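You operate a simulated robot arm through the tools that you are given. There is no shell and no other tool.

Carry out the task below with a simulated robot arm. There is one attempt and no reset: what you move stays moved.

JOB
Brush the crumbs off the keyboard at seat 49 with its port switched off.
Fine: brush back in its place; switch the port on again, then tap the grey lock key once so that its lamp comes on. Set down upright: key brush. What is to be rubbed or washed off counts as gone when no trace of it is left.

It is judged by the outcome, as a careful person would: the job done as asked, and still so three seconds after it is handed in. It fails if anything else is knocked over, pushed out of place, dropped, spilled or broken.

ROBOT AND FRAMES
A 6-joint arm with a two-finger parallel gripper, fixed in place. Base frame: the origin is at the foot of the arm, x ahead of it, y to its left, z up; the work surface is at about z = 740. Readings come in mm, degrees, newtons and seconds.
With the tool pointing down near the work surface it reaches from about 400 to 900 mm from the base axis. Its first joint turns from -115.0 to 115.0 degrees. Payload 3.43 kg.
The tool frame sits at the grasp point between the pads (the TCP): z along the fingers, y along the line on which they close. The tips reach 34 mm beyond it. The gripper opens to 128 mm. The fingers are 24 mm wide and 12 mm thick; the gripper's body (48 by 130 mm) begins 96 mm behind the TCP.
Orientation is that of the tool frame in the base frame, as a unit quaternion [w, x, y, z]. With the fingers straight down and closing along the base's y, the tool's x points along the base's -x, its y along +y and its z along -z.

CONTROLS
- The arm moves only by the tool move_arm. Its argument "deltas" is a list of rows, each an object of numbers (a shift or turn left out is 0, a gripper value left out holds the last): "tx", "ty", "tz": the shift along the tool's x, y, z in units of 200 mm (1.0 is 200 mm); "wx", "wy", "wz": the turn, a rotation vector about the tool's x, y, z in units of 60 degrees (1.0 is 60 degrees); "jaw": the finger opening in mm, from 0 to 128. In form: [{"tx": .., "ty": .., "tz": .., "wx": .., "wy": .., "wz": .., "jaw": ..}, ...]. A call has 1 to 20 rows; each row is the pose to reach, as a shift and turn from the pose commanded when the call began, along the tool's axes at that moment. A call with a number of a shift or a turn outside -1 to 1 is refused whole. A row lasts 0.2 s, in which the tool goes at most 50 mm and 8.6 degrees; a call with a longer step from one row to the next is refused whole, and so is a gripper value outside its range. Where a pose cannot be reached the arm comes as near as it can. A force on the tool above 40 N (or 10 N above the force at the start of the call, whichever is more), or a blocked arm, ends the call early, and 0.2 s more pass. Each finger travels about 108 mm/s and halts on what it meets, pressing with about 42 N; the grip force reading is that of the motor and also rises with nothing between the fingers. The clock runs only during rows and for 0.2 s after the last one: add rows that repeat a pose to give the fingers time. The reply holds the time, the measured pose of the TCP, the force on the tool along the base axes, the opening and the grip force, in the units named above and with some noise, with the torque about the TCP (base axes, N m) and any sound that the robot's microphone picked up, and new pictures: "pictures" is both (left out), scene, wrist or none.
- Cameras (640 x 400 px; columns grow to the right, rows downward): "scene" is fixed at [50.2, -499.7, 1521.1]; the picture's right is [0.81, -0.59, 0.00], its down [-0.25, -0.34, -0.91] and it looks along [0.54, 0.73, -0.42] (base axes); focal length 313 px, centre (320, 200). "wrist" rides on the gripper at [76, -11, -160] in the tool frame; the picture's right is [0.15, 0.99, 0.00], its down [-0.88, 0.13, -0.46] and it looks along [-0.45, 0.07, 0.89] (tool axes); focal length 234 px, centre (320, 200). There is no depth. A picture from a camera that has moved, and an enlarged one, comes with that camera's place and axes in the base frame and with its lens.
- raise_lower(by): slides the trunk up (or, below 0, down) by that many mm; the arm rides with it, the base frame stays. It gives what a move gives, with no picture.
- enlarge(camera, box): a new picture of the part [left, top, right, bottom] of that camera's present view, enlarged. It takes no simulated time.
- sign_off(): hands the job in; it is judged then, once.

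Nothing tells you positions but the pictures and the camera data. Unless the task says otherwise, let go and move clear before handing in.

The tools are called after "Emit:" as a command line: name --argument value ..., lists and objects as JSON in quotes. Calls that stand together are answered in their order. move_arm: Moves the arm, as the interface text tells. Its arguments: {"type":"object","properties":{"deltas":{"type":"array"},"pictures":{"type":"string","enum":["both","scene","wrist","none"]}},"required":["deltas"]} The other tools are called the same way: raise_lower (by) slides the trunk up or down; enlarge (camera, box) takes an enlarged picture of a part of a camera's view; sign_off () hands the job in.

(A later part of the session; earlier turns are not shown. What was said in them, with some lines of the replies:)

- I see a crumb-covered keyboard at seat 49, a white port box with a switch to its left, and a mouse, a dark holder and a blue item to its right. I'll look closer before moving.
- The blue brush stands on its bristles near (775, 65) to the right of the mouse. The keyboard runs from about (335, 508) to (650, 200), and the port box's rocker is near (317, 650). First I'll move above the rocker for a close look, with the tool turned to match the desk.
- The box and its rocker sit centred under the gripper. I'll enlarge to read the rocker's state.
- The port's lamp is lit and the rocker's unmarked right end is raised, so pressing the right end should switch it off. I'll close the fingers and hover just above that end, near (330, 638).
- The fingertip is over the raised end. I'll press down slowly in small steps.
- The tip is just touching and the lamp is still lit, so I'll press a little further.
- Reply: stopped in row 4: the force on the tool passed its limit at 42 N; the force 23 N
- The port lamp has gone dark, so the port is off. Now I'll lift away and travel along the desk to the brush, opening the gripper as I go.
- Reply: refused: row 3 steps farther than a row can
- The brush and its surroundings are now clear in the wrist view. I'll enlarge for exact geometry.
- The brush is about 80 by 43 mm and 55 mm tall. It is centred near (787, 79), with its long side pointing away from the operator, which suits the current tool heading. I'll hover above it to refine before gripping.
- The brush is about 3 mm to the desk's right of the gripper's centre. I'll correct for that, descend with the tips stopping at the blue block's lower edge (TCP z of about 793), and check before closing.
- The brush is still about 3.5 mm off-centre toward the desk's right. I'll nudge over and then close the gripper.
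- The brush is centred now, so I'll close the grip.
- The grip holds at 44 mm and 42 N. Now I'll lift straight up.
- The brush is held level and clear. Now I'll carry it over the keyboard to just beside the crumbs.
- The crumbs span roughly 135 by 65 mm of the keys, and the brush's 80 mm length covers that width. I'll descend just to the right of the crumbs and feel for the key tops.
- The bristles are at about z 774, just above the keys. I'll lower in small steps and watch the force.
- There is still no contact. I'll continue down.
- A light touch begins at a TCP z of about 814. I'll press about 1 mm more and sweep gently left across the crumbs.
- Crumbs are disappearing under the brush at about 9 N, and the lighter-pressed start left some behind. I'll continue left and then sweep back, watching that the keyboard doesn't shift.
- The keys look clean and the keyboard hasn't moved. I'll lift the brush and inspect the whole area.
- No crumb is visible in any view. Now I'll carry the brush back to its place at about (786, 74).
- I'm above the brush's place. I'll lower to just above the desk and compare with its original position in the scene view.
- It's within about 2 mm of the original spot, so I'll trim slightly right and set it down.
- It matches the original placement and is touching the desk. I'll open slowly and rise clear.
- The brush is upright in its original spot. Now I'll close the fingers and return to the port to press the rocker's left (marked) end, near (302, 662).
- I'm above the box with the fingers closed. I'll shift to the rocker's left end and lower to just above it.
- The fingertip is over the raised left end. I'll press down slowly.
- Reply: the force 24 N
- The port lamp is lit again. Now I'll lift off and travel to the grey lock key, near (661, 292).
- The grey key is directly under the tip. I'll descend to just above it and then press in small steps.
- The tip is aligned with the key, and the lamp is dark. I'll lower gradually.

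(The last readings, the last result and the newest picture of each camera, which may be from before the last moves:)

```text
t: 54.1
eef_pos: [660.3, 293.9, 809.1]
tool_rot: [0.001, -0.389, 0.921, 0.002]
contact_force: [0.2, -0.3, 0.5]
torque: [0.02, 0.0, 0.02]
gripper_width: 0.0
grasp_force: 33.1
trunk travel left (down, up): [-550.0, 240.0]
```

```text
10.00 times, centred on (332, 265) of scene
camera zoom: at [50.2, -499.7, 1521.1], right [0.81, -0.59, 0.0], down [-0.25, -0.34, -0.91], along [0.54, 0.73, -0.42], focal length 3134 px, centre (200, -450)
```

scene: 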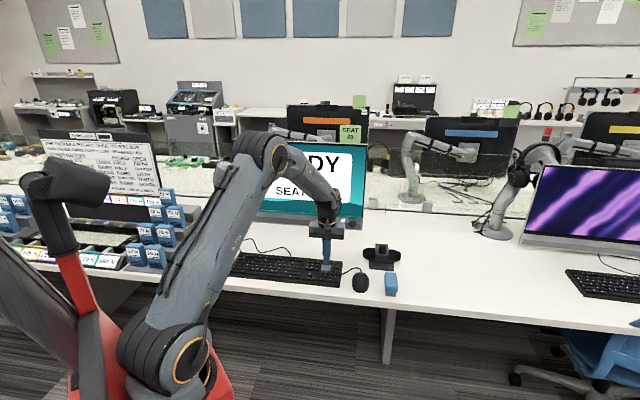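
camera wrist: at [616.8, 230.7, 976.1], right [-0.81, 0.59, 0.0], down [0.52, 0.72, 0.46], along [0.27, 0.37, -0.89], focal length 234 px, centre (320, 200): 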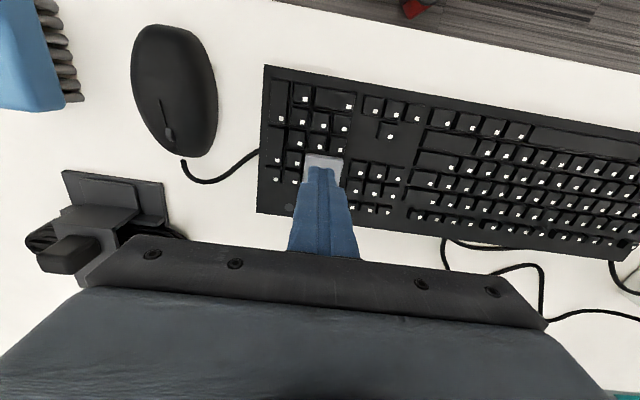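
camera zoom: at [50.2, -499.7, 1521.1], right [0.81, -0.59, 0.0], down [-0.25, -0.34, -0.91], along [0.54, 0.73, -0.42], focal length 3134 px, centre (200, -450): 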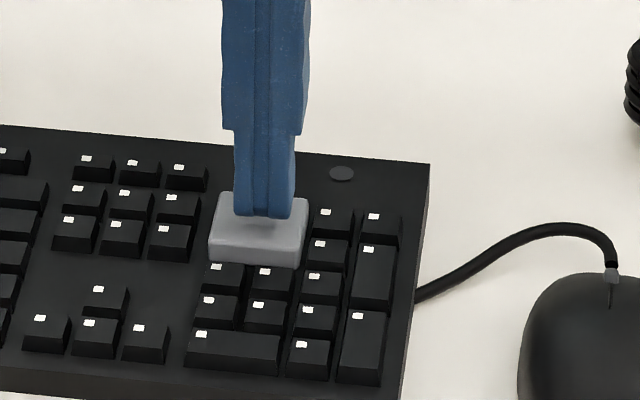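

Emit:
move_arm --deltas '[{"tz": 0.007}, {"tz": 0.014}, {"tz": 0.02}, {"tz": 0.02}]' --pictures "none"

Emit:
enlarge --camera "scene" --box '[300, 245, 364, 285]'

```text
t: 55.1
eef_pos: [660.2, 294.1, 804.5]
tool_rot: [0.002, -0.388, 0.922, 0.002]
contact_force: [0.7, 0.7, -0.5]
torque: [0.01, 0.0, 0.01]
gripper_width: 0.0
grasp_force: 33.2
trunk travel left (down, up): [-550.0, 240.0]
```

```text
10.00 times, centred on (332, 265) of scene
camera zoom: at [50.2, -499.7, 1521.1], right [0.81, -0.59, 0.0], down [-0.25, -0.34, -0.91], along [0.54, 0.73, -0.42], focal length 3134 px, centre (200, -450)
```

zoom: 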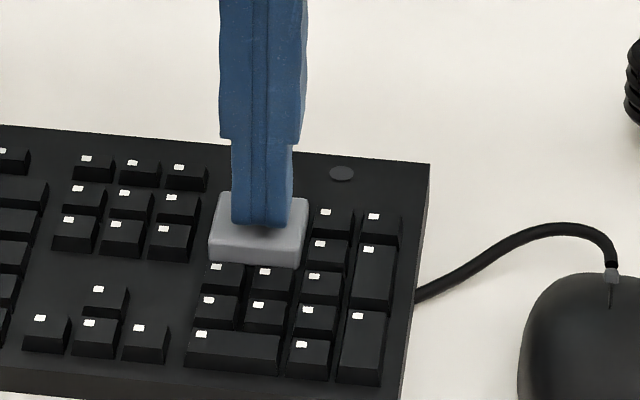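

The tip is still just short of the key. I'll go a little further in fine steps.

Emit:
move_arm --deltas '[{"tz": 0.005}, {"tz": 0.01}, {"tz": 0.01}]' --pictures "none"

Emit:
enlarge --camera "scene" --box '[300, 245, 364, 285]'

```text
t: 55.9
eef_pos: [660.6, 295.3, 802.0]
tool_rot: [0.001, -0.388, 0.922, 0.001]
contact_force: [-0.7, -0.3, 0.5]
torque: [-0.01, -0.01, 0.0]
gripper_width: 0.0
grasp_force: 33.0
trunk travel left (down, up): [-550.0, 240.0]
```

```text
10.00 times, centred on (332, 265) of scene
camera zoom: at [50.2, -499.7, 1521.1], right [0.81, -0.59, 0.0], down [-0.25, -0.34, -0.91], along [0.54, 0.73, -0.42], focal length 3134 px, centre (200, -450)
```

zoom: 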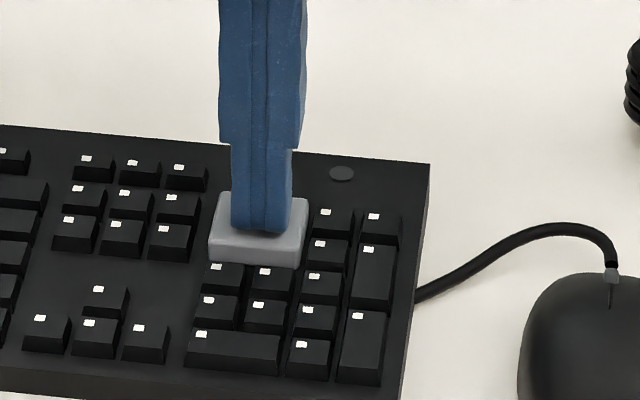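

Emit:
move_arm --deltas '[{"tz": 0.005}, {"tz": 0.01}, {"tz": 0.01}]' --pictures "none"

Emit:
enlarge --camera "scene" --box '[300, 245, 364, 285]'

```text
t: 56.7
eef_pos: [660.3, 295.0, 800.6]
tool_rot: [0.002, -0.388, 0.922, 0.001]
contact_force: [-0.3, 1.1, -0.2]
torque: [-0.01, 0.01, 0.03]
gripper_width: 0.0
grasp_force: 32.2
trunk travel left (down, up): [-550.0, 240.0]
```

```text
10.00 times, centred on (332, 265) of scene
camera zoom: at [50.2, -499.7, 1521.1], right [0.81, -0.59, 0.0], down [-0.25, -0.34, -0.91], along [0.54, 0.73, -0.42], focal length 3134 px, centre (200, -450)
```

zoom: 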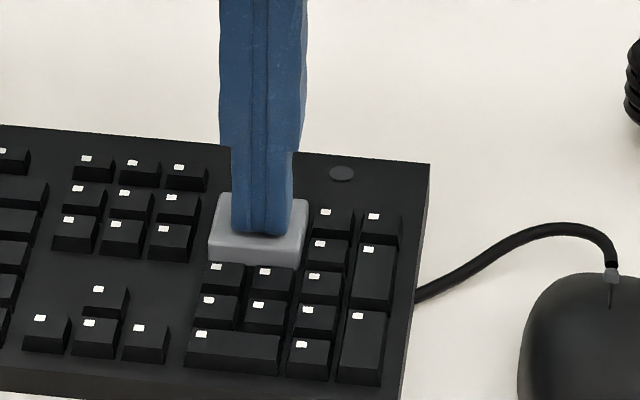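

Emit:
move_arm --deltas '[{"tz": 0.005}, {"tz": 0.01}, {"tz": 0.01}]' --pictures "none"

Emit:
enlarge --camera "scene" --box '[300, 245, 364, 285]'

```text
t: 57.5
eef_pos: [660.7, 295.1, 798.9]
tool_rot: [0.002, -0.388, 0.922, 0.001]
contact_force: [0.2, 0.6, 1.5]
torque: [-0.02, 0.01, 0.01]
gripper_width: 0.0
grasp_force: 33.0
trunk travel left (down, up): [-550.0, 240.0]
heard: click
```

```text
10.00 times, centred on (332, 265) of scene
camera zoom: at [50.2, -499.7, 1521.1], right [0.81, -0.59, 0.0], down [-0.25, -0.34, -0.91], along [0.54, 0.73, -0.42], focal length 3134 px, centre (200, -450)
```

zoom: 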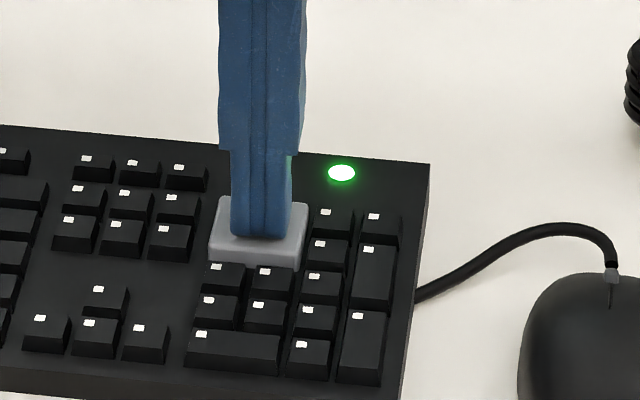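

A click sounded and the lock lamp came on. I'll lift straight off quickly so the key isn't tapped twice, then check everything.

Emit:
move_arm --deltas '[{"tz": -0.15}, {"tz": -0.35}, {"tz": -0.55}, {"tz": -0.75}, {"tz": -0.95}, {"tz": -0.95}]'

Emit:
enlarge --camera "scene" --box '[220, 220, 420, 320]'

Emit:
enlarge --camera "wrist" --box '[280, 60, 640, 260]'

```text
t: 58.9
eef_pos: [661.4, 295.1, 990.2]
tool_rot: [0.002, -0.388, 0.922, 0.002]
contact_force: [0.1, 0.2, 0.0]
torque: [-0.01, 0.01, 0.01]
gripper_width: 0.2
grasp_force: 32.9
trunk travel left (down, up): [-550.0, 240.0]
camera wrist: at [617.5, 231.6, 1148.9], right [-0.81, 0.59, 0.0], down [0.52, 0.72, 0.46], along [0.27, 0.37, -0.89], focal length 234 px, centre (320, 200)
```

scene: 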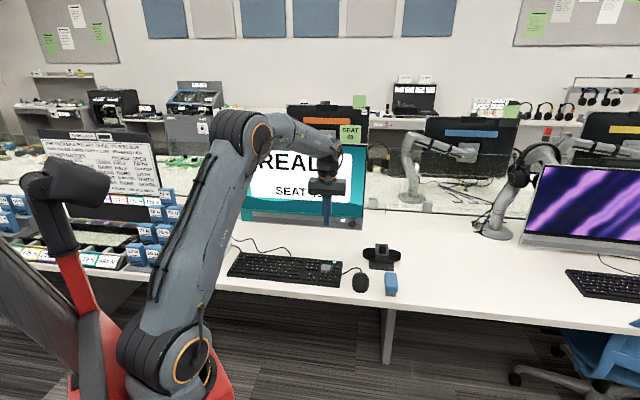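
wrist: 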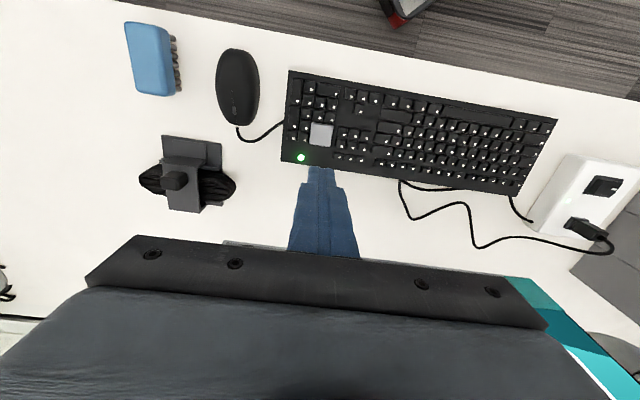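

```text
3.20 times, centred on (320, 270) of scene
camera zoom: at [50.2, -499.7, 1521.1], right [0.81, -0.59, 0.0], down [-0.25, -0.34, -0.91], along [0.54, 0.73, -0.42], focal length 1003 px, centre (320, -24)
```

zoom: 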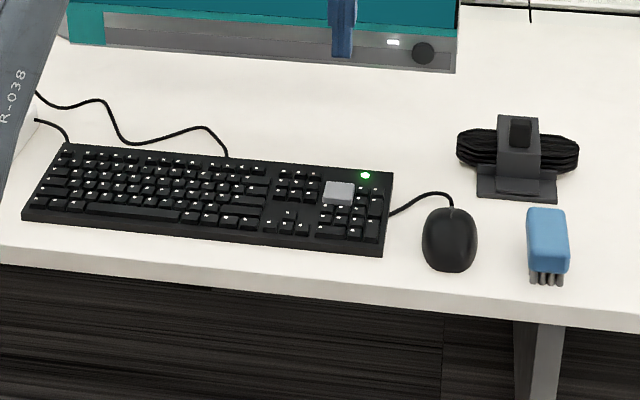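

```text
1.78 times, centred on (460, 160) of wrist
camera zoom: at [617.5, 231.6, 1148.9], right [-0.81, 0.59, 0.0], down [0.52, 0.72, 0.46], along [0.27, 0.37, -0.89], focal length 416 px, centre (71, 271)
```

zoom: 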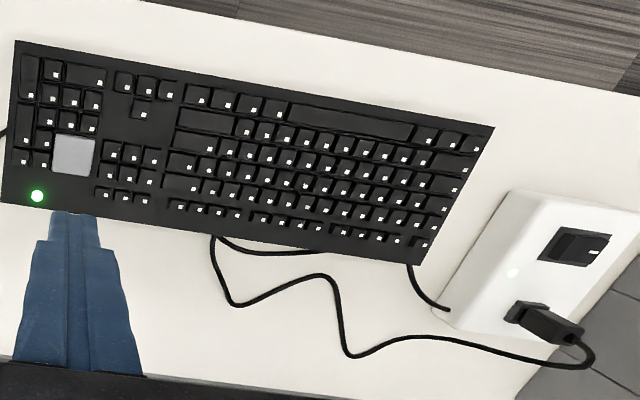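

The lock lamp and the port lamp are both lit, the brush is upright in place, and nothing else has moved. I'll take one last close look for crumbs before handing in.

Emit:
enlarge --camera "scene" --box '[235, 245, 299, 285]'

Emit:
enlarge --camera "wrist" --box '[380, 85, 540, 185]'

```text
10.00 times, centred on (267, 265) of scene
camera zoom: at [50.2, -499.7, 1521.1], right [0.81, -0.59, 0.0], down [-0.25, -0.34, -0.91], along [0.54, 0.73, -0.42], focal length 3134 px, centre (850, -450)
```

zoom: 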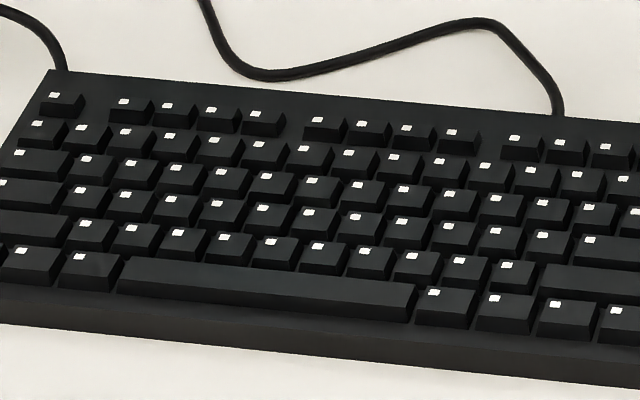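

```text
4.00 times, centred on (460, 135) of wrist
camera zoom: at [617.5, 231.6, 1148.9], right [-0.81, 0.59, 0.0], down [0.52, 0.72, 0.46], along [0.27, 0.37, -0.89], focal length 937 px, centre (-240, 460)
```

zoom: 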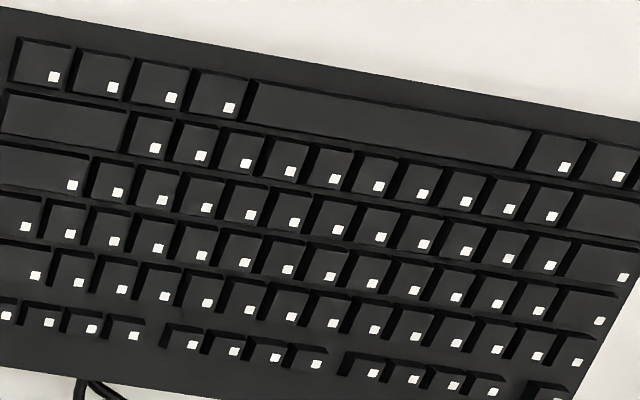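

The keyboard is clean, the port is on, the lock lamp is lit, the brush is back in place and the arm is clear. I'm handing in.

Emit:
sign_off

```text
The job is handed in.
```

The crumbs are off the keyboard at seat 49, and the job is handed in.

- **Port:** I switched it off before brushing and back on afterwards. Its lamp is lit again.
- **Crumbs:** close-ups from both cameras show none left on the keys.
- **Brush:** it stands upright where it was, as closely as I could match it in the scene view (a millimetre or two).
- **Lock key:** I tapped the grey key once. It clicked, and its lamp came on and stayed on after I lifted away.

From the pictures, the keyboard, mouse and cable stand did not move. The arm was clear before I handed in.
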